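You operate a simulated robot arm through the tools that you are given. There is no shell and no other tool. Be economical: measure what you need, move in short steps, check, and stop when the job is done.

The job below is to be done with a simulated robot arm. You get a single attempt, and the scene is never put back.

TASK
Put the 5 cm scale bar from the card rest on the shelf of the grey table. Put the blue sponge from the top of the far table on the top of the brown mat and the grey sponge on the flat disc. Put the brick sample on the top of the far table away on the counter left of the sink. Open the tiles drawer, put the long tile on the middle shelf of the cart away in the inside of the tiles drawer and shut the drawer again. Take the chipped tile on the top of the far table and put it away on the left part of the back counter. Put the marker block on the top of the far table away on the counter under the spares cabinet. Open the oak drawer, take the sand bag from the top of the far table and leave it in the inside of the oak drawer and shut the drawer again. Take the violet flashlight and leave it on the top of the tilt board. The order is free. Set down upright: sponge.

Only the result counts: the job must be done as asked and must still hold three seconds after the hand-in. Knocking over, shifting, dropping, spilling or breaking anything else fails it.

THE ROBOT
A 7-joint arm with a two-finger parallel gripper on a trunk, on a base that drives. Base frame: it is fixed to the floor where the robot stands at the start and does not move with it; the origin is under the middle of the robot, x ahead of it, y to its left, z up. Lengths are in m, angles in rad, forces in N, time in s.
With the tool pointing down near the work surface it reaches from about 0.1 to 0.82 m from the robot's upright axis, wherever it stands. Its first joint turns from -0.297 to 2.199 rad. Places, roughly: brick sample (8x5x3 cm) [1, 0.2, 1]; chipped tile (8x8x2 cm) [1.4, 0.7, 1]; counter left of the sink [1.2, -6.9, 0.9]; counter under the spares cabinet [-1, 1.9, 0.9]; flat disc (9x9x1 cm) [1.4, 0.4, 1]; inside of the oak drawer [-1.4, 1.5, 0.5]; inside of the tiles drawer [-1.4, 1.5, 0.8]; left part of the back counter [-2.7, 0.6, 0.9]; long tile (6x12x2 cm) [1.2, 3.1, 0.5]; marker block [1.5, 0.5, 1]; oak drawer [-1.4, 1.6, 0.5]; sand bag (9x6x4 cm) [1.4, 0.3, 1]; scale bar [1, 0, 1]; shelf of the grey table [2.1, 4.1, 0.3]; sponge [1, 0.25, 1]; tiles drawer [-1.4, 1.6, 0.7]; top of the brown mat (29x24 cm) [-1.78, -2.62, 0.88]; top of the tilt board [-3, -1, 0.9]; violet flashlight [1, 0.5, 1]. Payload 1.57 kg.
Tool frame: the origin (TCP) lies between the finger pads and is the grasp point; the fingertips stand 0.03 m ahead of it; z points along the fingers, y is the line along which they close. Largest opening 0.08 m; finger width 0.017, thickness 0.012; the body of the gripper, 0.04 by 0.082 m, starts 0.08 m behind the TCP.
Orientation is told as [roll, pitch, yaw] about the base's x, y, z axes, in that order, counted from this pose: with the fingers straight down and closing along the base's y, the tool's x points along the base's -x, its y along +y and its z along -z.

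THE INTERFACE
- The arm moves only by the tool servo_tool. Its argument "deltas" is a list of rows, each a list of 2 entries, a list of its own where there are three numbers: the shift along the tool's x, y, z in m, then the turn, a rotation vector about the tool's x, y, z in degrees. In form: [[[dx, dy, dz], [ax, ay, az]], ...]. A call has 1 to 10 rows; each row is the pose to reach, as a shift and turn from the pose commanded when the call began, along the tool's axes at that moment. "jaw" is the opening in per cent of the stroke, from 0 (shut) to 100 (fully open), set as the call begins (left out, the last holds). Each row takes 0.2 s and may step no farther than 0.05 m and 0.15 rad from the row before; otherwise, or with a gripper value out of range, the whole call is refused. A pose out of reach is approached as far as the arm can. The call stops where the force on the tool passes 40 N (or 10 N more than at its start, if that is more) or the arm is blocked; 0.2 s more then pass. The fingers move at their own pace (about 0.045 m/s each) and stop on an object; they squeeze with about 34 N. The grip force told is the motor's: it shows also when the fingers shut on nothing. Time passes only in rows, and 0.2 s behind the last, so rows that repeat a pose let the fingers close. It gives the time, the measured TCP pose, the force on the tool (base axes), the opening and the grip force at its end, in the units of the frame above (readings bear some noise), with the torque about the TCP (base axes, N m) and any sound that the robot's microphone picked up.
- Cameras (640 x 400 px; columns grow to the right, rows downward): "scene" is now at [0.0006, -0.1841, 1.3614]; the picture's right is [0.49, -0.87, 0.00], its down [-0.19, -0.11, -0.98] and it looks along [0.85, 0.48, -0.22] (base axes); focal length 287 px, centre (320, 200). "wrist" rides on the gripper at [0.072, -0.007, -0.122] in the tool frame; the picture's right is [0.09, 1.00, 0.00], its down [-0.84, 0.08, -0.54] and it looks along [-0.54, 0.05, 0.84] (tool axes); focal length 238 px, centre (320, 200). There is no depth. A picture from a camera that has moved, and an enlarged one, comes with that camera's place and axes in the base frame and with its lens.
- capture(camera): a new picture of that camera. No time passes.
- move_column(by): slides the trunk up (or, below 0, down) by that many m; the arm and the scene camera ride with it, the base frame stays. It gives what a move gives, with no picture.
- drive_base(legs): drives the robot by 1 to 6 legs, each [ahead, left, turn to the left] in m, m and rad, along the robot's own axes; the way and the turn of a leg run together, so that a leg with both is an arc; at most 1.5 m and 3.142 rad a leg. The arm and the cameras ride along, it lands a little off, and it stops where it bumps. It gives what a move gives.
- aim_head(pan, tilt): turns the head with the scene camera to pan (to the left, within 1.902 rad either way) and tilt (down, from -0.506 to 1.204), counted from straight ahead of the robot. It gives what a move gives.
- inspect(camera, box): a new picture of the part [left, top, right, bottom] of that camera's present view, enlarged. No time passes.
- job_done(): hands the job in; it is judged then, once.

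Go step by step. Nothing tells you exact positions but the pictures and the camera data: compare them with the known pose of the tool, close in by small moves and look again before you grip or let go. The budget is 546 turns and 336 pictures, counting those below and the enlarged ones. Unless the task says otherwise, let go and move clear before handing in.

The tools are called after ">>>" by a JSON object that holds its "fn" and its "kwargs". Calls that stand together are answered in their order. servo_tool: Moves the arm, as the interface text tells. Its arguments: {"type":"object","properties":{"deltas":{"type":"array","items":{"type":"array"}},"jaw":{"type":"number"}},"required":["deltas"]} The other tools are called the same way: move_column (by) slides the trunk up or down; drive_base (legs) drives the base; aim_head (pan, tilt) turns the head that bears the scene camera; capture (camera) takes a picture; inspect (camera, box) takes an enlarged picture of a part of a camera's view; job_done () hands the job in.

At the start:

```text
time_s: 0.0
tcp_pos: [0.5081, 0.0664, 1.299]
ee_rot: [0.002, -0.001, -0.002]
force: [-0.9, -0.7, 0.7]
torque: [0.04, 0.0, -0.02]
finger_gap: 0.08
gripper_force: 0.1
trunk travel left (down, up): [-0.7, 0.09]
robot x, y, heading: [-0.0009, 0.0019, 0.0]
head pan, tilt: [0.513, 0.222]
```

scene: 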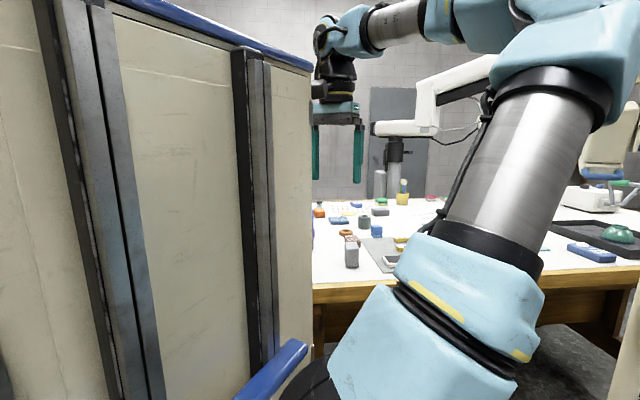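
wrist: 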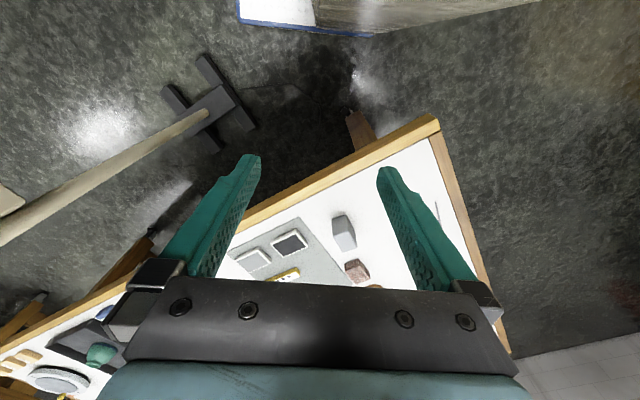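

The far table lies ahead, with the small things on it, and a tall panel stands close on the left. I'll look around with the head first.

>>> {"fn": "aim_head", "kwargs": {"pan": 0.0, "tilt": 0.5}}

>>> {"fn": "capture", "kwargs": {"camera": "scene"}}

>>> {"fn": "aim_head", "kwargs": {"pan": 1.4, "tilt": 0.3}}

>>> {"fn": "capture", "kwargs": {"camera": "scene"}}

>>> {"fn": "aim_head", "kwargs": {"pan": -1.4, "tilt": 0.3}}

>>> {"fn": "capture", "kwargs": {"camera": "scene"}}

```text
time_s: 0.9
tcp_pos: [0.5084, 0.0673, 1.2987]
ee_rot: [0.0, -0.001, 0.002]
force: [1.2, 0.5, -0.9]
torque: [0.02, -0.04, 0.0]
finger_gap: 0.0801
gripper_force: 0.2
trunk travel left (down, up): [-0.7, 0.09]
robot x, y, heading: [-0.002, 0.0001, -0.003]
head pan, tilt: [0.0, 0.499]
```

```text
333 pictures are left
camera scene: at [0.0102, -0.2297, 1.3356], right [0.0, -1.0, 0.0], down [-0.48, 0.0, -0.88], along [0.88, 0.0, -0.48], focal length 287 px, centre (320, 200)
```

scene: 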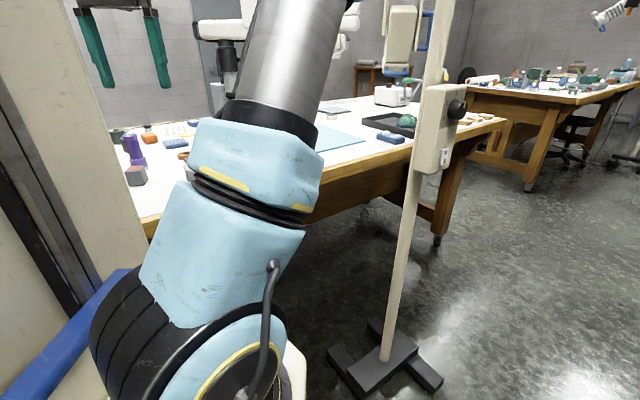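

```text
time_s: 2.5
tcp_pos: [0.509, 0.0662, 1.2991]
ee_rot: [0.0, -0.001, 0.001]
force: [0.4, 0.7, -0.4]
torque: [0.0, -0.02, -0.04]
finger_gap: 0.0803
gripper_force: 0.0
trunk travel left (down, up): [-0.7, 0.09]
robot x, y, heading: [0.0004, 0.0008, 0.003]
head pan, tilt: [1.4, 0.3]
```

```text
332 pictures are left
camera scene: at [-0.0648, -0.1378, 1.354], right [0.99, -0.17, 0.0], down [-0.05, -0.29, -0.96], along [0.16, 0.94, -0.3], focal length 287 px, centre (320, 200)
```

scene: 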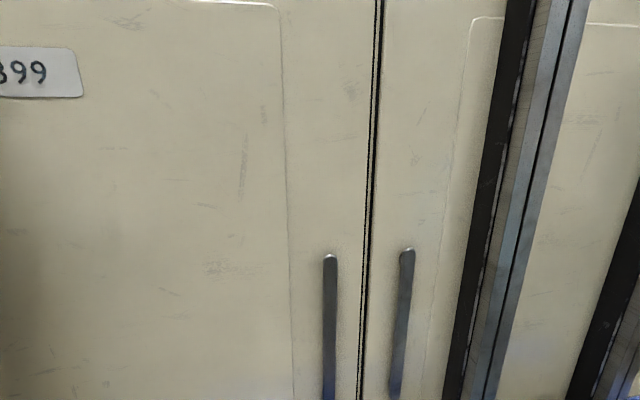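

```text
time_s: 4.9
tcp_pos: [0.5081, 0.0677, 1.2988]
ee_rot: [0.001, -0.002, 0.001]
force: [0.2, -0.6, -0.6]
torque: [-0.01, 0.01, 0.0]
finger_gap: 0.0797
gripper_force: 0.1
trunk travel left (down, up): [-0.7, 0.09]
robot x, y, heading: [-0.0028, -0.0002, 0.003]
head pan, tilt: [-1.4, 0.3]
```

```text
331 pictures are left
camera scene: at [-0.0648, -0.3218, 1.354], right [-0.99, -0.17, 0.0], down [-0.05, 0.29, -0.96], along [0.16, -0.94, -0.3], focal length 287 px, centre (320, 200)
```

scene: 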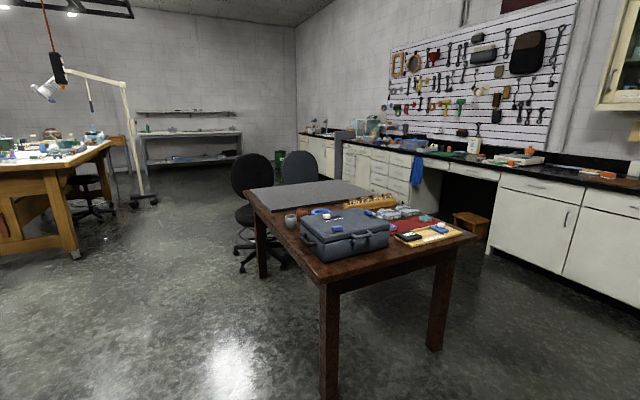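

A tall cabinet stands close on my left, and a brown table is to the right-rear. I'll look further around behind.

>>> {"fn": "aim_head", "kwargs": {"pan": -1.9, "tilt": 0.3}}

>>> {"fn": "capture", "kwargs": {"camera": "scene"}}

>>> {"fn": "aim_head", "kwargs": {"pan": -0.7, "tilt": 0.3}}

>>> {"fn": "capture", "kwargs": {"camera": "scene"}}

>>> {"fn": "aim_head", "kwargs": {"pan": 1.9, "tilt": 0.3}}

>>> {"fn": "capture", "kwargs": {"camera": "scene"}}

>>> {"fn": "aim_head", "kwargs": {"pan": 0.75, "tilt": 0.9}}

>>> {"fn": "capture", "kwargs": {"camera": "scene"}}

```text
time_s: 5.9
tcp_pos: [0.508, 0.0672, 1.299]
ee_rot: [0.003, -0.002, 0.0]
force: [0.0, 0.7, 0.2]
torque: [0.01, 0.02, -0.02]
finger_gap: 0.08
gripper_force: 0.1
trunk travel left (down, up): [-0.7, 0.09]
robot x, y, heading: [0.0, -0.002, 0.001]
head pan, tilt: [-1.901, 0.3]
```

```text
330 pictures are left
camera scene: at [-0.1109, -0.3182, 1.354], right [-0.95, 0.32, 0.0], down [0.1, 0.28, -0.96], along [-0.31, -0.9, -0.3], focal length 287 px, centre (320, 200)
```

scene: 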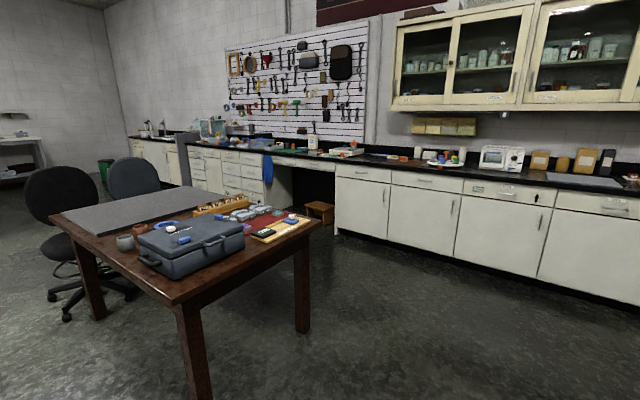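

```text
time_s: 7.3
tcp_pos: [0.5081, 0.0672, 1.2994]
ee_rot: [0.003, 0.0, -0.001]
force: [-0.2, -0.5, 0.0]
torque: [-0.01, -0.02, -0.01]
finger_gap: 0.0802
gripper_force: 0.0
trunk travel left (down, up): [-0.7, 0.09]
robot x, y, heading: [-0.0034, -0.0024, 0.001]
head pan, tilt: [-0.7, 0.3]
```

```text
329 pictures are left
camera scene: at [-0.0094, -0.29, 1.354], right [-0.64, -0.76, 0.0], down [-0.23, 0.19, -0.96], along [0.73, -0.62, -0.3], focal length 287 px, centre (320, 200)
```

scene: 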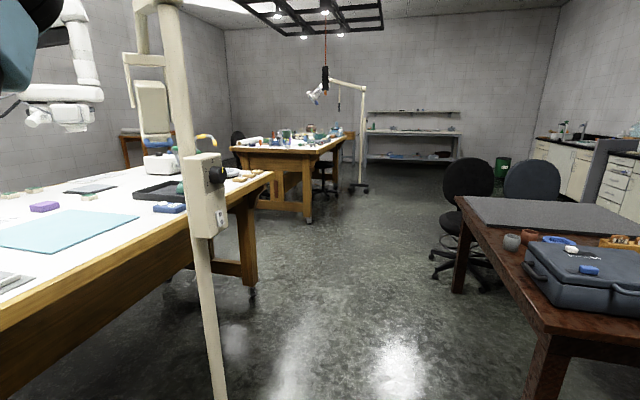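

```text
time_s: 9.6
tcp_pos: [0.5096, 0.0664, 1.2992]
ee_rot: [0.002, -0.001, -0.001]
force: [-1.0, 0.4, -0.7]
torque: [-0.02, -0.02, -0.02]
finger_gap: 0.0799
gripper_force: 0.1
trunk travel left (down, up): [-0.7, 0.09]
robot x, y, heading: [-0.0009, -0.0, 0.003]
head pan, tilt: [1.901, 0.3]
```

```text
328 pictures are left
camera scene: at [-0.1109, -0.1414, 1.354], right [0.95, 0.32, 0.0], down [0.1, -0.28, -0.96], along [-0.31, 0.9, -0.3], focal length 287 px, centre (320, 200)
```

scene: 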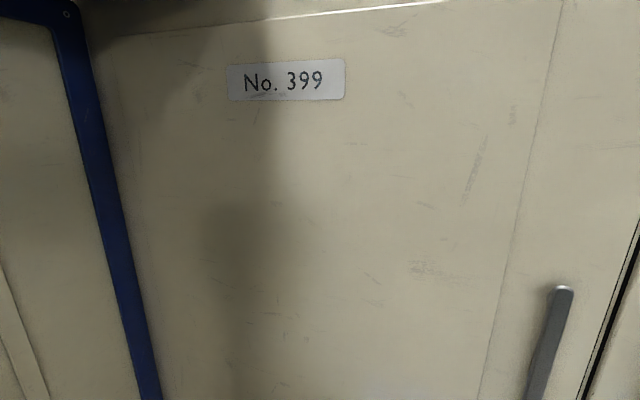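

```text
time_s: 11.0
tcp_pos: [0.5094, 0.067, 1.2997]
ee_rot: [0.003, -0.002, 0.001]
force: [-0.2, 0.4, -0.3]
torque: [0.0, 0.01, 0.0]
finger_gap: 0.08
gripper_force: 0.2
trunk travel left (down, up): [-0.7, 0.09]
robot x, y, heading: [0.0009, 0.0013, 0.003]
head pan, tilt: [0.75, 0.901]
```

```text
327 pictures are left
camera scene: at [-0.0256, -0.1782, 1.3018], right [0.68, -0.73, 0.0], down [-0.57, -0.53, -0.62], along [0.45, 0.42, -0.78], focal length 287 px, centre (320, 200)
```

scene: 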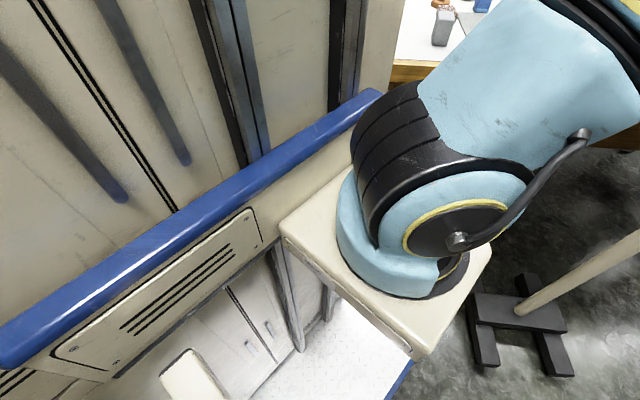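

The tall cream panel has rails and a slide for the arm base, so it may be part of the robot itself. I'll back a little and check whether the view of it changes.

>>> {"fn": "drive_base", "kwargs": {"legs": [[-0.15, 0, 0]]}}

>>> {"fn": "capture", "kwargs": {"camera": "scene"}}

```text
time_s: 12.3
tcp_pos: [0.3592, 0.0668, 1.2996]
ee_rot: [0.002, 0.0, -0.004]
force: [0.3, 0.4, -0.2]
torque: [-0.04, -0.01, -0.01]
finger_gap: 0.0803
gripper_force: 0.0
trunk travel left (down, up): [-0.7, 0.09]
robot x, y, heading: [-0.1468, 0.0006, -0.002]
head pan, tilt: [0.75, 0.901]
```

```text
326 pictures are left
camera scene: at [-0.1753, -0.1783, 1.3017], right [0.68, -0.73, 0.0], down [-0.57, -0.53, -0.62], along [0.45, 0.42, -0.78], focal length 287 px, centre (320, 200)
```

scene: 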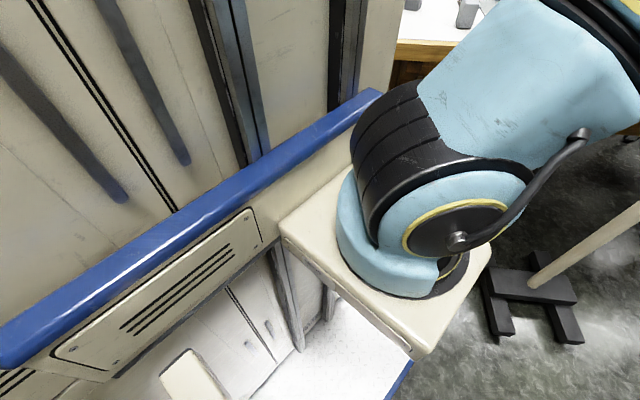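

The cabinet is part of the robot; the arm and head sit on its right side. I'll use the wrist camera to look at what is on the left side before turning.

>>> {"fn": "servo_tool", "kwargs": {"deltas": [[[0, 0, 0], [8, 0, 0]], [[0, 0, 0], [16, 0, 0]], [[0, 0, 0], [24, 0, 0]], [[0, 0, 0], [32, 0, 0]], [[0, 0, 0], [40, 0, 0]], [[0, 0, 0], [48, 0, 0]]]}}

>>> {"fn": "capture", "kwargs": {"camera": "wrist"}}

```text
time_s: 13.7
tcp_pos: [0.3588, 0.0581, 1.2925]
ee_rot: [-0.833, -0.004, 0.003]
force: [-0.2, -0.2, 0.5]
torque: [-0.03, -0.03, 0.0]
finger_gap: 0.0799
gripper_force: 0.0
out of reach, approached as far as the arm can: row 6
trunk travel left (down, up): [-0.7, 0.09]
robot x, y, heading: [-0.1484, -0.0001, -0.002]
head pan, tilt: [0.75, 0.901]
```

```text
325 pictures are left
camera wrist: at [0.2854, 0.1448, 1.3802], right [-0.09, 0.67, -0.74], down [0.84, 0.45, 0.31], along [0.54, -0.59, -0.6], focal length 238 px, centre (320, 200)
```

wrist: 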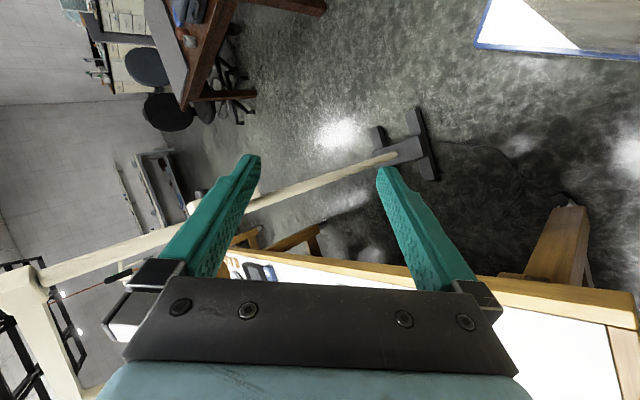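

That turned the view to the right; I'll turn the other way to look left.

>>> {"fn": "servo_tool", "kwargs": {"deltas": [[[0, 0, 0], [-8, 0, 0]], [[0, 0, 0], [-16, 0, 0]], [[0, 0, 0], [-24, 0, 0]], [[0, 0, 0], [-32, 0, 0]], [[0, 0, 0], [-40, 0, 0]], [[0, 0, 0], [-48, 0, 0]], [[0, 0, 0], [-56, 0, 0]], [[0, 0, 0], [-64, 0, 0]], [[0, 0, 0], [-72, 0, 0]], [[0, 0, 0], [-80, 0, 0]]]}}

>>> {"fn": "servo_tool", "kwargs": {"deltas": [[[0, 0, 0], [-8, 0, 0]], [[0, 0, 0], [-16, 0, 0]], [[0, 0, 0], [-24, 0, 0]]]}}

>>> {"fn": "capture", "kwargs": {"camera": "wrist"}}

```text
time_s: 15.9
tcp_pos: [0.3564, 0.0581, 1.2922]
ee_rot: [0.559, -0.003, -0.001]
force: [-0.5, 1.1, 0.3]
torque: [-0.06, -0.02, -0.02]
finger_gap: 0.0798
gripper_force: 0.1
out of reach, approached as far as the arm can: row 5
trunk travel left (down, up): [-0.7, 0.09]
robot x, y, heading: [-0.1501, -0.001, 0.003]
head pan, tilt: [0.75, 0.901]
```

```text
time_s: 16.7
tcp_pos: [0.3569, 0.0595, 1.2919]
ee_rot: [0.981, -0.002, -0.002]
force: [-0.3, 0.7, 0.3]
torque: [-0.05, -0.03, -0.06]
finger_gap: 0.0801
gripper_force: 0.1
trunk travel left (down, up): [-0.7, 0.09]
robot x, y, heading: [-0.152, 0.0012, -0.002]
head pan, tilt: [0.75, 0.901]
```

```text
324 pictures are left
camera wrist: at [0.2845, -0.0454, 1.3555], right [-0.09, 0.55, 0.83], down [0.84, -0.41, 0.37], along [0.54, 0.72, -0.43], focal length 238 px, centre (320, 200)
```

wrist: 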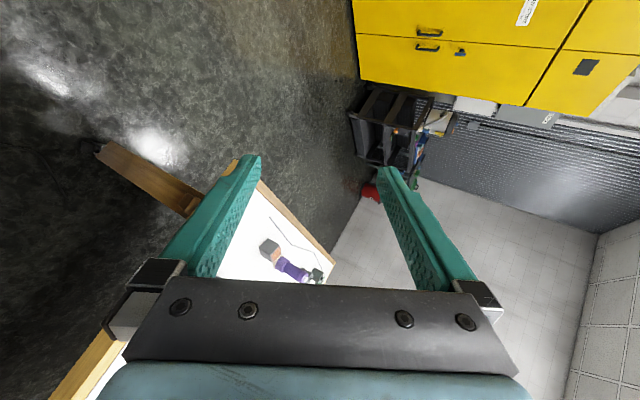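

Left of the far table is clear floor, with the dark cart against a yellow cabinet beyond. The table is turned about 36°; I'll restore the tool pose and bring the robot's right side along the table's left end.

>>> {"fn": "servo_tool", "kwargs": {"deltas": [[[0, 0, 0], [8, 0, 0]], [[0, 0, 0], [16, 0, 0]], [[0, 0, 0], [24, 0, 0]], [[0, 0, 0], [32, 0, 0]], [[0, 0, 0], [40, 0, 0]], [[0, 0, 0], [48, 0, 0]], [[0, 0, 0], [56.2, 0, 0]]]}}

>>> {"fn": "drive_base", "kwargs": {"legs": [[0, 0, 0.626]]}}

>>> {"fn": "aim_head", "kwargs": {"pan": 0.0, "tilt": 0.6}}

>>> {"fn": "capture", "kwargs": {"camera": "scene"}}

>>> {"fn": "capture", "kwargs": {"camera": "wrist"}}

```text
time_s: 18.3
tcp_pos: [0.3573, 0.0577, 1.293]
ee_rot: [-0.006, -0.001, 0.0]
force: [-0.2, -0.4, 0.5]
torque: [0.06, 0.02, 0.01]
finger_gap: 0.08
gripper_force: 0.0
trunk travel left (down, up): [-0.7, 0.09]
robot x, y, heading: [-0.1497, -0.0018, 0.001]
head pan, tilt: [0.75, 0.901]
```

```text
time_s: 20.4
tcp_pos: [0.2262, 0.3472, 1.2937]
ee_rot: [-0.003, -0.002, 0.627]
force: [0.2, -0.4, -0.3]
torque: [-0.02, 0.0, -0.01]
finger_gap: 0.0801
gripper_force: 0.0
trunk travel left (down, up): [-0.7, 0.09]
robot x, y, heading: [-0.1491, 0.0023, 0.625]
head pan, tilt: [0.75, 0.901]
```

```text
time_s: 21.6
tcp_pos: [0.226, 0.3462, 1.2926]
ee_rot: [-0.003, -0.001, 0.627]
force: [-0.2, 0.5, -0.1]
torque: [0.02, 0.0, 0.01]
finger_gap: 0.0801
gripper_force: 0.1
trunk travel left (down, up): [-0.7, 0.09]
robot x, y, heading: [-0.15, -0.0005, 0.628]
head pan, tilt: [0.0, 0.6]
```

```text
323 pictures are left
camera scene: at [-0.0086, -0.1808, 1.3265], right [0.59, -0.81, 0.0], down [-0.46, -0.33, -0.82], along [0.67, 0.49, -0.57], focal length 287 px, centre (320, 200)
```

scene: 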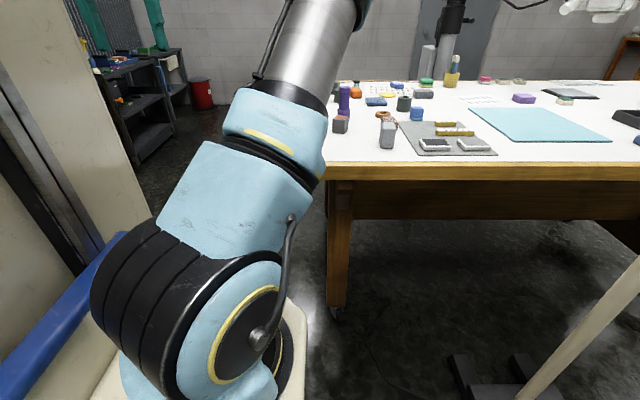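

```text
322 pictures are left
camera wrist: at [0.1712, 0.2991, 1.4144], right [-0.66, 0.75, 0.0], down [0.63, 0.55, 0.54], along [0.41, 0.36, -0.84], focal length 238 px, centre (320, 200)
```

wrist: 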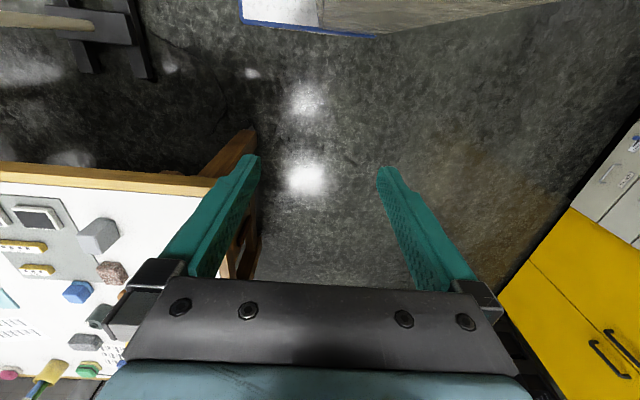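

The table is now square to my heading. I'll take a closer look at the objects from here before moving alongside.

>>> {"fn": "inspect", "kwargs": {"camera": "scene", "box": [320, 60, 520, 185]}}

>>> {"fn": "drive_base", "kwargs": {"legs": [[0, 0.33, 0], [0.5, 0, 0]]}}

>>> {"fn": "aim_head", "kwargs": {"pan": -0.5, "tilt": 0.6}}

>>> {"fn": "capture", "kwargs": {"camera": "scene"}}

>>> {"fn": "capture", "kwargs": {"camera": "wrist"}}

```text
3.20 times, centred on (420, 122) of scene
camera zoom: at [-0.0086, -0.1808, 1.3265], right [0.59, -0.81, 0.0], down [-0.46, -0.33, -0.82], along [0.67, 0.49, -0.57], focal length 919 px, centre (0, 448)
```

zoom: 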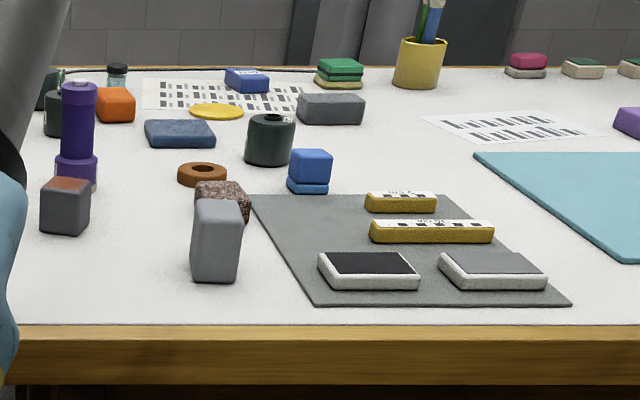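

```text
time_s: 26.2
tcp_pos: [0.4266, 0.9091, 1.2932]
ee_rot: [-0.004, -0.002, 0.634]
force: [0.1, 0.4, -0.7]
torque: [0.02, 0.0, 0.03]
finger_gap: 0.0802
gripper_force: 0.1
trunk travel left (down, up): [-0.7, 0.09]
robot x, y, heading: [0.0551, 0.5646, 0.635]
head pan, tilt: [0.0, 0.6]
```

```text
time_s: 27.2
tcp_pos: [0.4253, 0.9083, 1.2925]
ee_rot: [-0.004, -0.002, 0.636]
force: [-0.2, -0.7, 0.6]
torque: [0.02, -0.01, -0.02]
finger_gap: 0.0802
gripper_force: 0.1
trunk travel left (down, up): [-0.7, 0.09]
robot x, y, heading: [0.053, 0.5594, 0.635]
head pan, tilt: [-0.499, 0.6]
```

```text
320 pictures are left
camera scene: at [0.213, 0.3401, 1.3265], right [0.14, -0.99, 0.0], down [-0.56, -0.08, -0.83], along [0.82, 0.11, -0.56], focal length 287 px, centre (320, 200)
```

scene: 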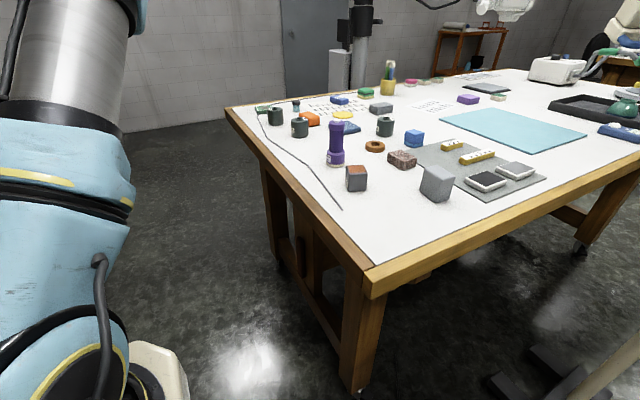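

```text
319 pictures are left
camera wrist: at [0.3723, 0.8619, 1.4144], right [-0.67, 0.75, 0.0], down [0.63, 0.56, 0.54], along [0.41, 0.36, -0.84], focal length 238 px, centre (320, 200)
```

wrist: 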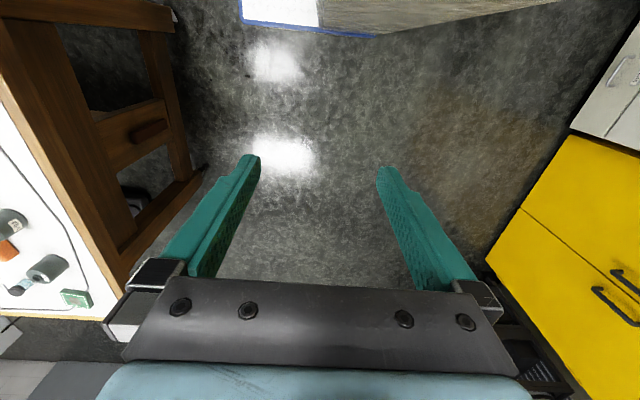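

I'm alongside the table's left end now. I'll check the robot's own right edge against the table and then move ahead.

>>> {"fn": "aim_head", "kwargs": {"pan": -0.6, "tilt": 1.2}}

>>> {"fn": "capture", "kwargs": {"camera": "scene"}}

>>> {"fn": "aim_head", "kwargs": {"pan": -1.7, "tilt": 1.2}}

>>> {"fn": "capture", "kwargs": {"camera": "scene"}}

```text
time_s: 28.2
tcp_pos: [0.427, 0.9087, 1.2928]
ee_rot: [-0.003, -0.003, 0.636]
force: [0.1, -0.3, 0.4]
torque: [0.0, 0.04, 0.01]
finger_gap: 0.0801
gripper_force: 0.1
trunk travel left (down, up): [-0.7, 0.09]
robot x, y, heading: [0.0559, 0.5609, 0.633]
head pan, tilt: [-0.6, 1.201]
```

```text
318 pictures are left
camera scene: at [0.1814, 0.33, 1.282], right [0.04, -1.0, 0.0], down [-0.93, -0.03, -0.36], along [0.36, 0.01, -0.93], focal length 287 px, centre (320, 200)
```

scene: 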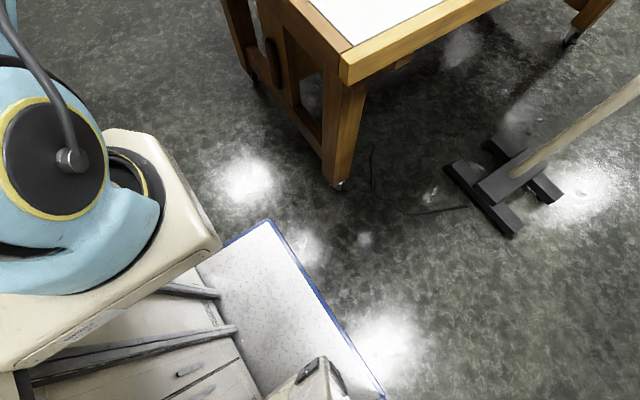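

```text
time_s: 29.5
tcp_pos: [0.4268, 0.9084, 1.2918]
ee_rot: [-0.004, -0.002, 0.635]
force: [0.4, 0.4, 0.6]
torque: [0.01, 0.01, 0.02]
finger_gap: 0.0798
gripper_force: 0.0
trunk travel left (down, up): [-0.7, 0.09]
robot x, y, heading: [0.0554, 0.5627, 0.638]
head pan, tilt: [-1.7, 1.201]
```

```text
317 pictures are left
camera scene: at [0.1526, 0.2791, 1.2819], right [-0.87, -0.49, 0.0], down [-0.45, 0.81, -0.36], along [0.18, -0.32, -0.93], focal length 287 px, centre (320, 200)
```

scene: 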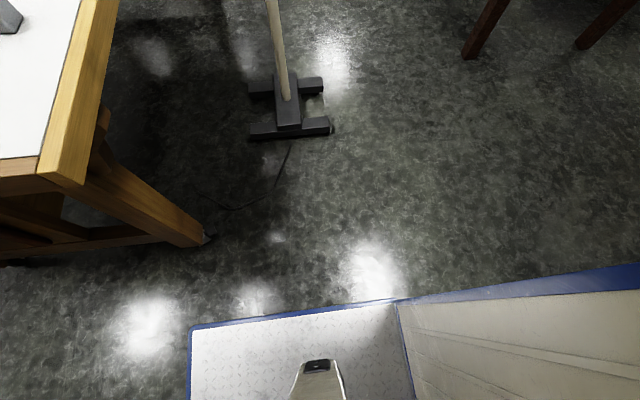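

The body's right edge is about 0.23 m from the table edge. I'll drive ahead, raise the trunk and look at the objects closely.

>>> {"fn": "drive_base", "kwargs": {"legs": [[0.45, 0, 0], [0, -0.1, 0]]}}

>>> {"fn": "move_column", "kwargs": {"by": 0.085}}

>>> {"fn": "aim_head", "kwargs": {"pan": -0.9, "tilt": 0.7}}

>>> {"fn": "capture", "kwargs": {"camera": "scene"}}

```text
time_s: 32.9
tcp_pos: [0.8402, 1.0867, 1.2928]
ee_rot: [-0.003, -0.003, 0.63]
force: [-0.5, 0.4, 0.3]
torque: [0.04, 0.01, -0.01]
finger_gap: 0.0802
gripper_force: 0.1
trunk travel left (down, up): [-0.7, 0.09]
robot x, y, heading: [0.4663, 0.7426, 0.63]
head pan, tilt: [-1.7, 1.201]
```

```text
time_s: 34.1
tcp_pos: [0.8394, 1.0858, 1.3774]
ee_rot: [-0.001, -0.001, 0.631]
force: [0.3, 0.6, 0.5]
torque: [-0.01, -0.01, -0.01]
finger_gap: 0.08
gripper_force: 0.1
trunk travel left (down, up): [-0.785, 0.005]
robot x, y, heading: [0.4656, 0.7385, 0.628]
head pan, tilt: [-1.7, 1.201]
```

```text
time_s: 35.2
tcp_pos: [0.8399, 1.0851, 1.3765]
ee_rot: [-0.004, -0.003, 0.63]
force: [-0.2, -0.3, -0.7]
torque: [0.02, 0.0, -0.03]
finger_gap: 0.0799
gripper_force: 0.1
trunk travel left (down, up): [-0.785, 0.005]
robot x, y, heading: [0.4639, 0.7372, 0.631]
head pan, tilt: [-0.901, 0.7]
```

```text
316 pictures are left
camera scene: at [0.6171, 0.4832, 1.4028], right [-0.27, -0.96, 0.0], down [-0.62, 0.17, -0.76], along [0.74, -0.2, -0.64], focal length 287 px, centre (320, 200)
```

scene: 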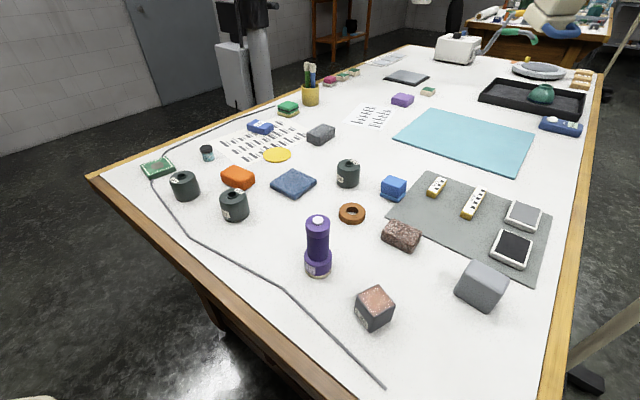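

>>> {"fn": "inspect", "kwargs": {"camera": "scene", "box": [130, 90, 370, 240]}}

>>> {"fn": "inspect", "kwargs": {"camera": "scene", "box": [320, 160, 560, 310]}}

```text
2.67 times, centred on (250, 165) of scene
camera zoom: at [0.6171, 0.4832, 1.4028], right [-0.27, -0.96, 0.0], down [-0.62, 0.17, -0.76], along [0.74, -0.2, -0.64], focal length 766 px, centre (507, 293)
```

zoom: 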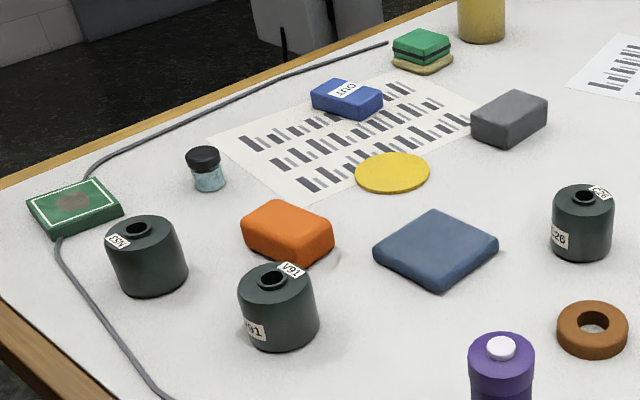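

```text
2.67 times, centred on (440, 235) of scene
camera zoom: at [0.6171, 0.4832, 1.4028], right [-0.27, -0.96, 0.0], down [-0.62, 0.17, -0.76], along [0.74, -0.2, -0.64], focal length 766 px, centre (0, 107)
```

zoom: 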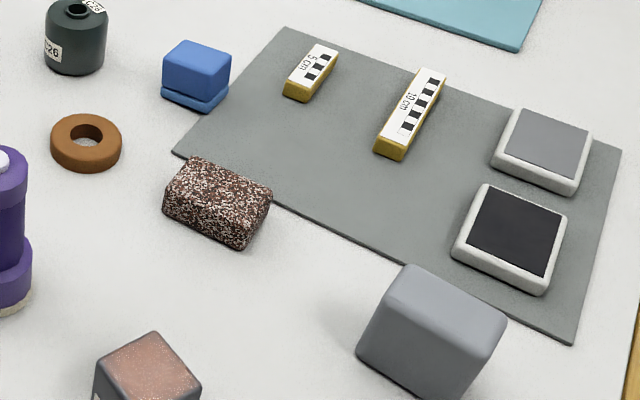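

The object set is clear: green chipped tile, "OUT" marker block, yellow disc, brick, flashlight, bars. Which blocks are the sponges and the sand bag needs a closer look, so I'll bring the wrist camera over the table.

>>> {"fn": "servo_tool", "kwargs": {"deltas": [[[0.008, -0.046, 0], [0, 0, 0]], [[0.016, -0.092, 0], [0, 0, 0]], [[0.024, -0.138, 0], [0, 0, 0]], [[0.032, -0.184, 0], [0, 0, 0]], [[0.04, -0.23, 0], [0, 0, 0]], [[0.048, -0.276, 0], [0, 0, 0]], [[0.056, -0.322, 0], [0, 0, 0]], [[0.064, -0.368, 0], [0, 0, 0]], [[0.072, -0.414, 0], [0, 0, 0]], [[0.08, -0.46, 0], [0, 0, 0]]]}}

>>> {"fn": "servo_tool", "kwargs": {"deltas": [[[0.008, -0.046, 0], [0, 0, 0]], [[0.016, -0.092, 0], [0, 0, 0]], [[0.024, -0.138, 0], [0, 0, 0]], [[0.032, -0.184, 0], [0, 0, 0]], [[0.04, -0.23, 0], [0, 0, 0]]]}}

>>> {"fn": "capture", "kwargs": {"camera": "wrist"}}

>>> {"fn": "capture", "kwargs": {"camera": "scene"}}

```text
time_s: 37.5
tcp_pos: [1.0476, 0.6655, 1.3773]
ee_rot: [-0.004, -0.001, 0.631]
force: [0.1, 0.5, -0.6]
torque: [-0.03, 0.04, 0.01]
finger_gap: 0.0801
gripper_force: 0.1
trunk travel left (down, up): [-0.785, 0.005]
robot x, y, heading: [0.4681, 0.7399, 0.629]
head pan, tilt: [-0.901, 0.7]
```

```text
time_s: 38.6
tcp_pos: [1.0794, 0.5975, 1.344]
ee_rot: [-0.002, -0.003, 0.626]
force: [-0.1, 1.0, -0.2]
torque: [0.05, 0.01, 0.0]
finger_gap: 0.0798
gripper_force: 0.0
out of reach, approached as far as the arm can: row 2, 3, 4, 5
trunk travel left (down, up): [-0.785, 0.005]
robot x, y, heading: [0.4641, 0.7346, 0.627]
head pan, tilt: [-0.901, 0.7]
```

```text
313 pictures are left
camera wrist: at [1.0239, 0.5508, 1.4663], right [-0.66, 0.75, 0.0], down [0.63, 0.55, 0.54], along [0.41, 0.36, -0.84], focal length 238 px, centre (320, 200)
```

wrist: 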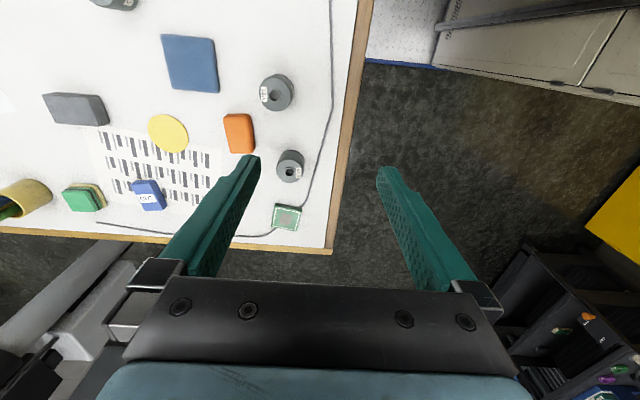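

```text
312 pictures are left
camera scene: at [0.6172, 0.4831, 1.4028], right [-0.27, -0.96, 0.0], down [-0.62, 0.17, -0.76], along [0.74, -0.2, -0.64], focal length 287 px, centre (320, 200)
```

scene: 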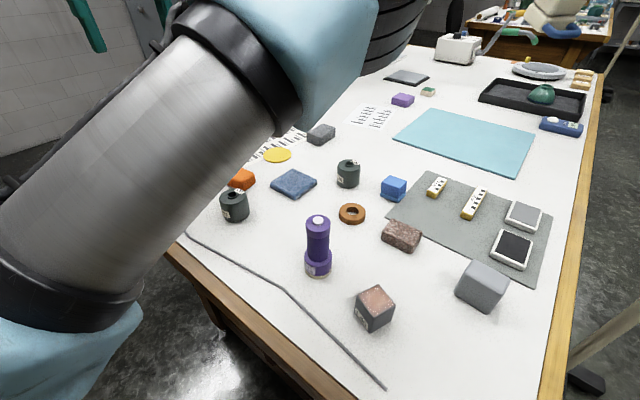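

The arm is near its reach limit this high up. I'll lower the trunk and carry on.

>>> {"fn": "move_column", "kwargs": {"by": -0.2}}

>>> {"fn": "servo_tool", "kwargs": {"deltas": [[[0.005, -0.045, 0], [0, 0, 0]], [[0.01, -0.09, 0], [0, 0, 0]], [[0.015, -0.135, 0], [0, 0, 0]], [[0.02, -0.18, 0], [0, 0, 0]]]}}

>>> {"fn": "capture", "kwargs": {"camera": "wrist"}}

```text
time_s: 40.8
tcp_pos: [1.0786, 0.5984, 1.1442]
ee_rot: [-0.003, -0.004, 0.627]
force: [-0.9, -0.4, 0.0]
torque: [0.02, -0.01, 0.0]
finger_gap: 0.0796
gripper_force: 0.0
trunk travel left (down, up): [-0.585, 0.205]
robot x, y, heading: [0.4661, 0.74, 0.629]
head pan, tilt: [-0.901, 0.7]
```

```text
time_s: 41.8
tcp_pos: [1.0894, 0.5875, 1.1144]
ee_rot: [-0.003, -0.004, 0.624]
force: [-0.3, -0.2, 0.4]
torque: [-0.01, 0.01, 0.01]
finger_gap: 0.0799
gripper_force: 0.0
out of reach, approached as far as the arm can: row 1, 2, 3, 4
trunk travel left (down, up): [-0.585, 0.205]
robot x, y, heading: [0.4651, 0.7401, 0.628]
head pan, tilt: [-0.901, 0.7]
```

```text
311 pictures are left
camera wrist: at [1.0345, 0.5397, 1.2369], right [-0.66, 0.75, 0.0], down [0.63, 0.55, 0.55], along [0.41, 0.36, -0.84], focal length 238 px, centre (320, 200)
```

wrist: 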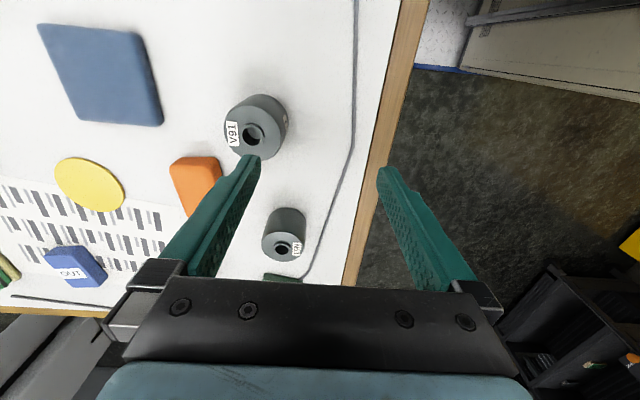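

It may be a wrist joint limit rather than reach: the arm has swung right while the tool yaw stayed. I'll turn the tool with the arm and retry.

>>> {"fn": "servo_tool", "kwargs": {"deltas": [[[0, 0, -0.01], [0, 0, 8]], [[0, 0, -0.02], [0, 0, 16]], [[0, 0, -0.03], [0, 0, 24]], [[0, 0, -0.04], [0, 0, 32]], [[0, 0, -0.05], [0, 0, 40]], [[0, 0, -0.05], [0, 0, 48]], [[0, 0, -0.05], [0, 0, 56]]]}}

>>> {"fn": "capture", "kwargs": {"camera": "wrist"}}

```text
time_s: 43.4
tcp_pos: [1.0865, 0.5896, 1.1636]
ee_rot: [0.001, -0.004, -0.352]
force: [-0.5, 1.2, 1.0]
torque: [0.03, -0.04, -0.06]
finger_gap: 0.0797
gripper_force: 0.2
trunk travel left (down, up): [-0.585, 0.205]
robot x, y, heading: [0.4673, 0.7408, 0.63]
head pan, tilt: [-0.901, 0.7]
```

```text
310 pictures are left
camera wrist: at [1.0164, 0.6089, 1.2849], right [0.26, 0.97, 0.0], down [0.81, -0.22, 0.55], along [0.53, -0.14, -0.84], focal length 238 px, centre (320, 200)
```

wrist: 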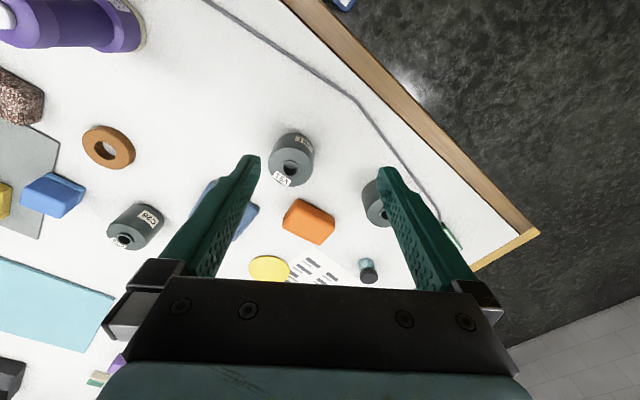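

That freed it. I'll move further over the table and rotate a bit more for an overhead look.

>>> {"fn": "servo_tool", "kwargs": {"deltas": [[[-0.016, -0.044, 0], [0, 0, 4]], [[-0.032, -0.088, 0], [0, 0, 8]], [[-0.048, -0.132, 0], [0, 0, 12]], [[-0.064, -0.176, 0], [0, 0, 16]], [[-0.08, -0.22, 0], [0, 0, 20]]]}}

>>> {"fn": "capture", "kwargs": {"camera": "wrist"}}

>>> {"fn": "capture", "kwargs": {"camera": "scene"}}

```text
time_s: 44.6
tcp_pos: [1.0868, 0.356, 1.1626]
ee_rot: [0.002, -0.004, -0.7]
force: [-0.5, -0.2, 0.0]
torque: [-0.03, 0.02, 0.01]
finger_gap: 0.08
gripper_force: 0.0
trunk travel left (down, up): [-0.585, 0.205]
robot x, y, heading: [0.4627, 0.7382, 0.624]
head pan, tilt: [-0.901, 0.7]
```

```text
309 pictures are left
camera wrist: at [1.0264, 0.3979, 1.2839], right [0.57, 0.82, 0.0], down [0.69, -0.48, 0.55], along [0.45, -0.31, -0.84], focal length 238 px, centre (320, 200)
```

wrist: 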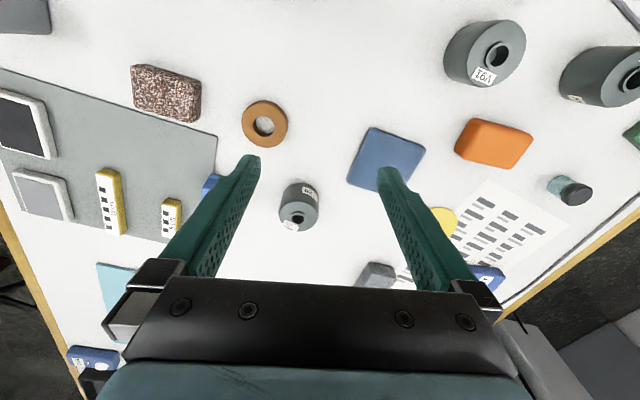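

```text
308 pictures are left
camera scene: at [0.6172, 0.4836, 1.2029], right [-0.27, -0.96, 0.0], down [-0.62, 0.17, -0.76], along [0.74, -0.2, -0.64], focal length 287 px, centre (320, 200)
```

scene: 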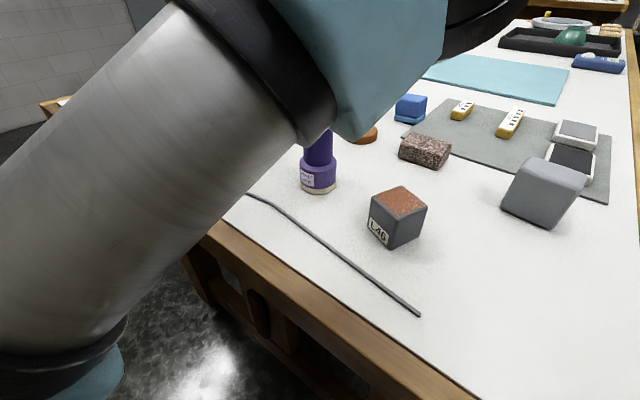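

>>> {"fn": "inspect", "kwargs": {"camera": "wrist", "box": [340, 90, 560, 230]}}

>>> {"fn": "inspect", "kwargs": {"camera": "scene", "box": [360, 80, 620, 250]}}

```text
2.86 times, centred on (450, 160) of wrist
camera zoom: at [1.0264, 0.3979, 1.2839], right [0.57, 0.82, 0.0], down [0.69, -0.48, 0.55], along [0.45, -0.31, -0.84], focal length 681 px, centre (-51, 314)
```

zoom: 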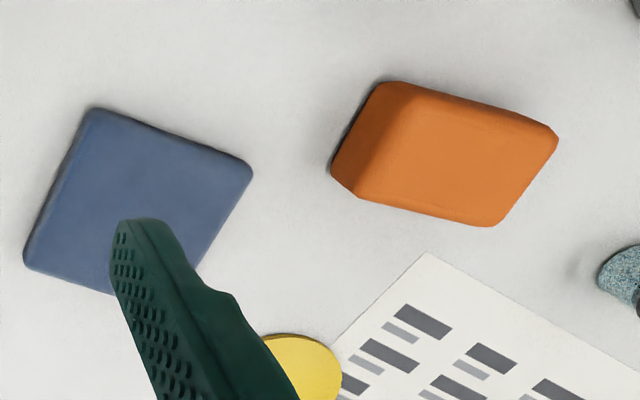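

```text
2.35 times, centred on (490, 165) of scene
camera zoom: at [0.6172, 0.4836, 1.2029], right [-0.27, -0.96, 0.0], down [-0.62, 0.17, -0.76], along [0.74, -0.2, -0.64], focal length 676 px, centre (-80, 282)
```

zoom: 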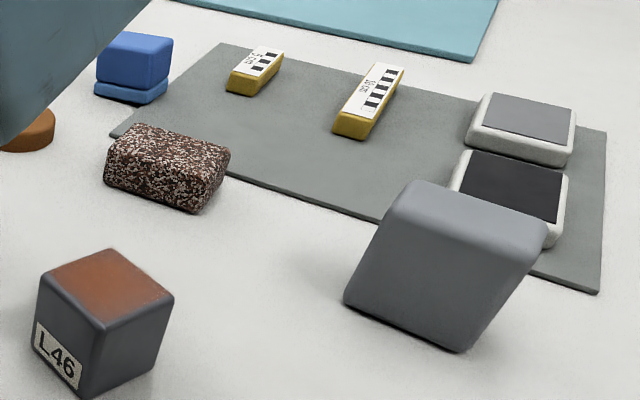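

>>> {"fn": "inspect", "kwargs": {"camera": "scene", "box": [385, 85, 435, 130]}}

>>> {"fn": "inspect", "kwargs": {"camera": "scene", "box": [490, 140, 600, 235]}}

>>> {"fn": "inspect", "kwargs": {"camera": "wrist", "box": [340, 240, 420, 290]}}

```text
8.89 times, centred on (410, 108) of scene
camera zoom: at [0.6172, 0.4836, 1.2029], right [-0.27, -0.96, 0.0], down [-0.62, 0.17, -0.76], along [0.74, -0.2, -0.64], focal length 2552 px, centre (-480, 1022)
```

zoom: 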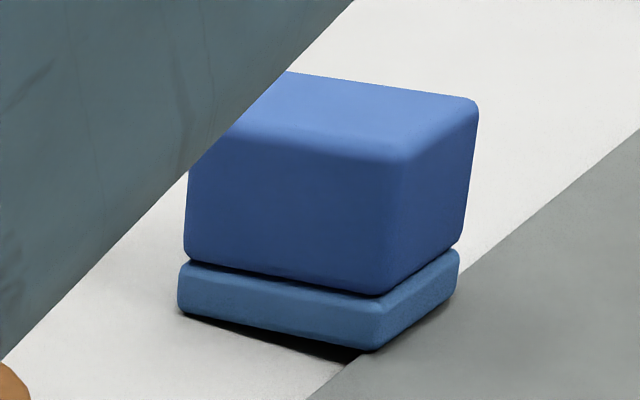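

```text
4.21 times, centred on (545, 188) of scene
camera zoom: at [0.6172, 0.4836, 1.2029], right [-0.27, -0.96, 0.0], down [-0.62, 0.17, -0.76], along [0.74, -0.2, -0.64], focal length 1209 px, centre (-627, 253)
```

zoom: 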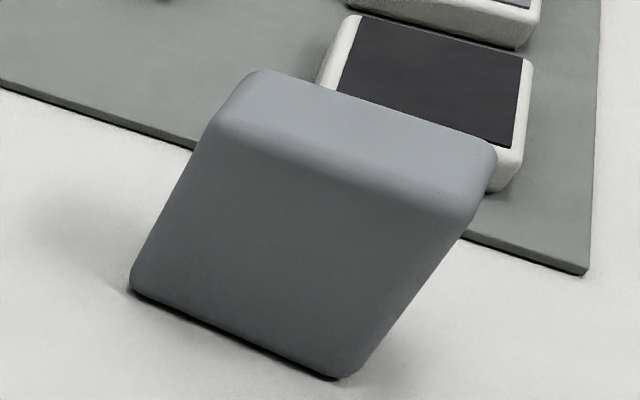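

```text
8.00 times, centred on (380, 265) of wrist
camera zoom: at [1.0264, 0.3979, 1.2839], right [0.57, 0.82, 0.0], down [0.69, -0.48, 0.55], along [0.45, -0.31, -0.84], focal length 1907 px, centre (-160, -320)
```

zoom: 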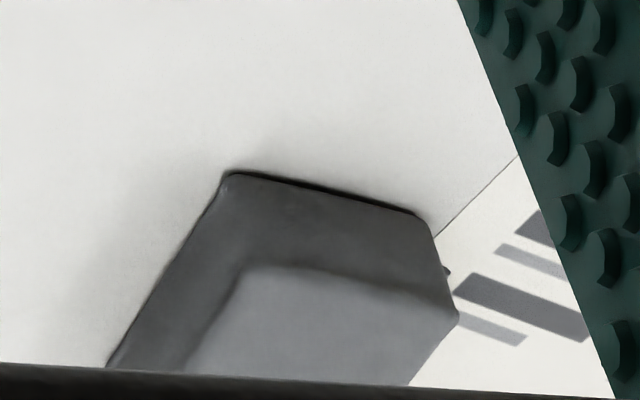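

I still need to settle which items are the sponges. I'll raise the trunk and zoom on the rest of the table.

>>> {"fn": "move_column", "kwargs": {"by": 0.2}}

>>> {"fn": "aim_head", "kwargs": {"pan": -1.1, "tilt": 0.5}}

>>> {"fn": "capture", "kwargs": {"camera": "scene"}}

>>> {"fn": "inspect", "kwargs": {"camera": "scene", "box": [220, 50, 420, 175]}}

>>> {"fn": "inspect", "kwargs": {"camera": "scene", "box": [400, 50, 600, 175]}}

```text
time_s: 46.8
tcp_pos: [1.0861, 0.3562, 1.3615]
ee_rot: [0.002, -0.003, -0.7]
force: [1.1, -0.6, 1.3]
torque: [0.0, 0.03, 0.01]
finger_gap: 0.0802
gripper_force: 0.0
trunk travel left (down, up): [-0.785, 0.005]
robot x, y, heading: [0.4658, 0.7373, 0.631]
head pan, tilt: [-0.901, 0.7]
```

```text
time_s: 47.5
tcp_pos: [1.0868, 0.3562, 1.3616]
ee_rot: [0.002, -0.005, -0.698]
force: [0.2, 0.0, -0.4]
torque: [0.03, 0.0, 0.0]
finger_gap: 0.0801
gripper_force: 0.1
trunk travel left (down, up): [-0.785, 0.005]
robot x, y, heading: [0.4635, 0.7416, 0.629]
head pan, tilt: [-1.1, 0.499]
```

```text
302 pictures are left
camera scene: at [0.6164, 0.4648, 1.4205], right [-0.45, -0.89, 0.0], down [-0.43, 0.22, -0.88], along [0.78, -0.4, -0.48], focal length 287 px, centre (320, 200)
```

scene: 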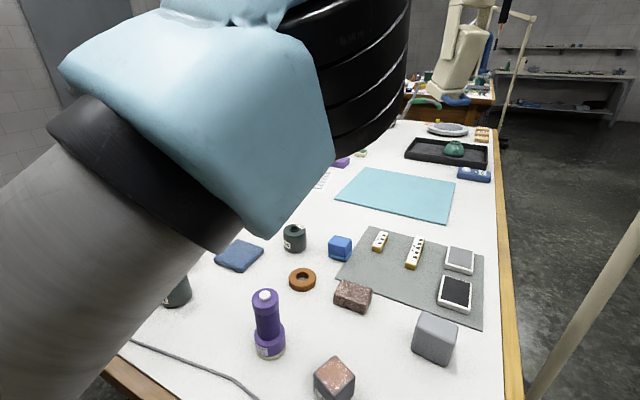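

```text
3.20 times, centred on (320, 112) of scene
camera zoom: at [0.6164, 0.4648, 1.4205], right [-0.45, -0.89, 0.0], down [-0.43, 0.22, -0.88], along [0.78, -0.4, -0.48], focal length 919 px, centre (320, 480)
```

zoom: 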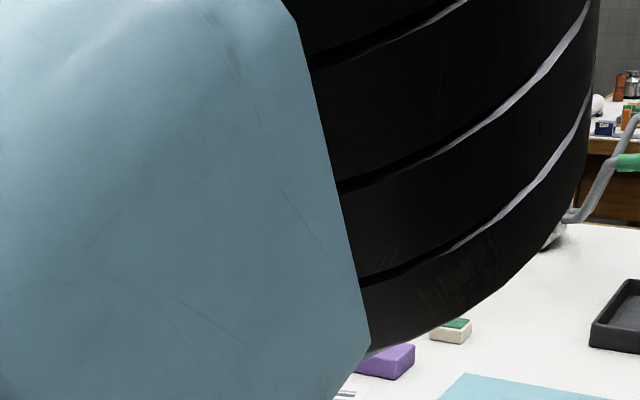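

```text
3.20 times, centred on (500, 112) of scene
camera zoom: at [0.6164, 0.4648, 1.4205], right [-0.45, -0.89, 0.0], down [-0.43, 0.22, -0.88], along [0.78, -0.4, -0.48], focal length 919 px, centre (-256, 480)
```

zoom: 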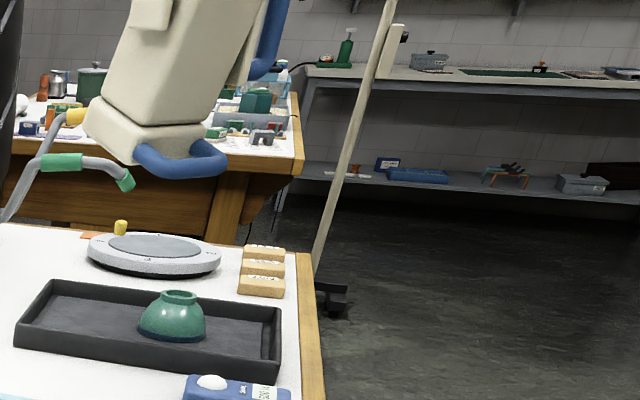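

>>> {"fn": "inspect", "kwargs": {"camera": "scene", "box": [205, 225, 365, 325]}}

>>> {"fn": "inspect", "kwargs": {"camera": "wrist", "box": [220, 120, 420, 290]}}

>>> {"fn": "capture", "kwargs": {"camera": "wrist"}}

```text
4.00 times, centred on (285, 275) of scene
camera zoom: at [0.6164, 0.4648, 1.4205], right [-0.45, -0.89, 0.0], down [-0.43, 0.22, -0.88], along [0.78, -0.4, -0.48], focal length 1149 px, centre (460, -100)
```

zoom: 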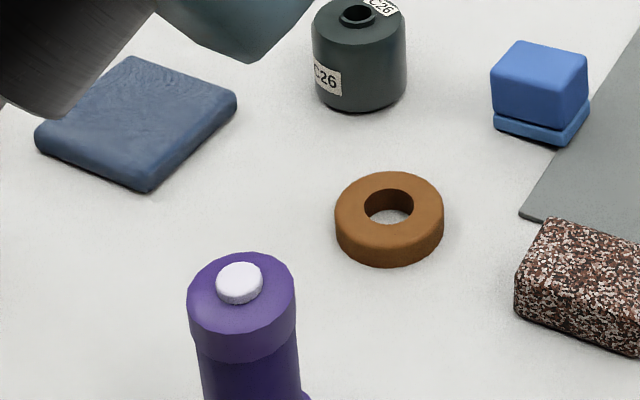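

```text
2.35 times, centred on (320, 205) of wrist
camera zoom: at [1.0264, 0.3978, 1.4835], right [0.57, 0.82, 0.0], down [0.69, -0.48, 0.55], along [0.45, -0.31, -0.84], focal length 561 px, centre (320, 188)
```

zoom: 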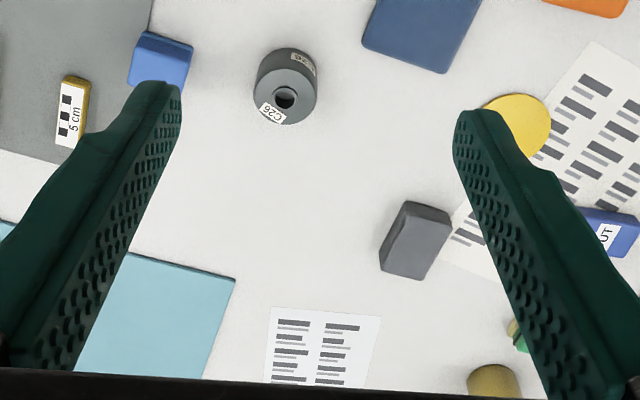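

```text
297 pictures are left
camera wrist: at [1.0264, 0.3978, 1.4835], right [0.57, 0.82, 0.0], down [0.69, -0.48, 0.55], along [0.45, -0.31, -0.84], focal length 238 px, centre (320, 200)
```

wrist: 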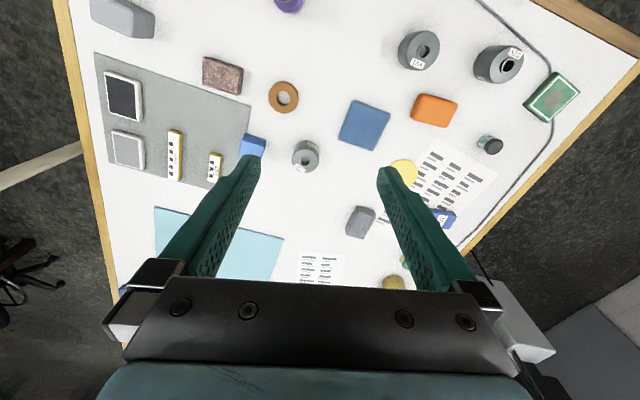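

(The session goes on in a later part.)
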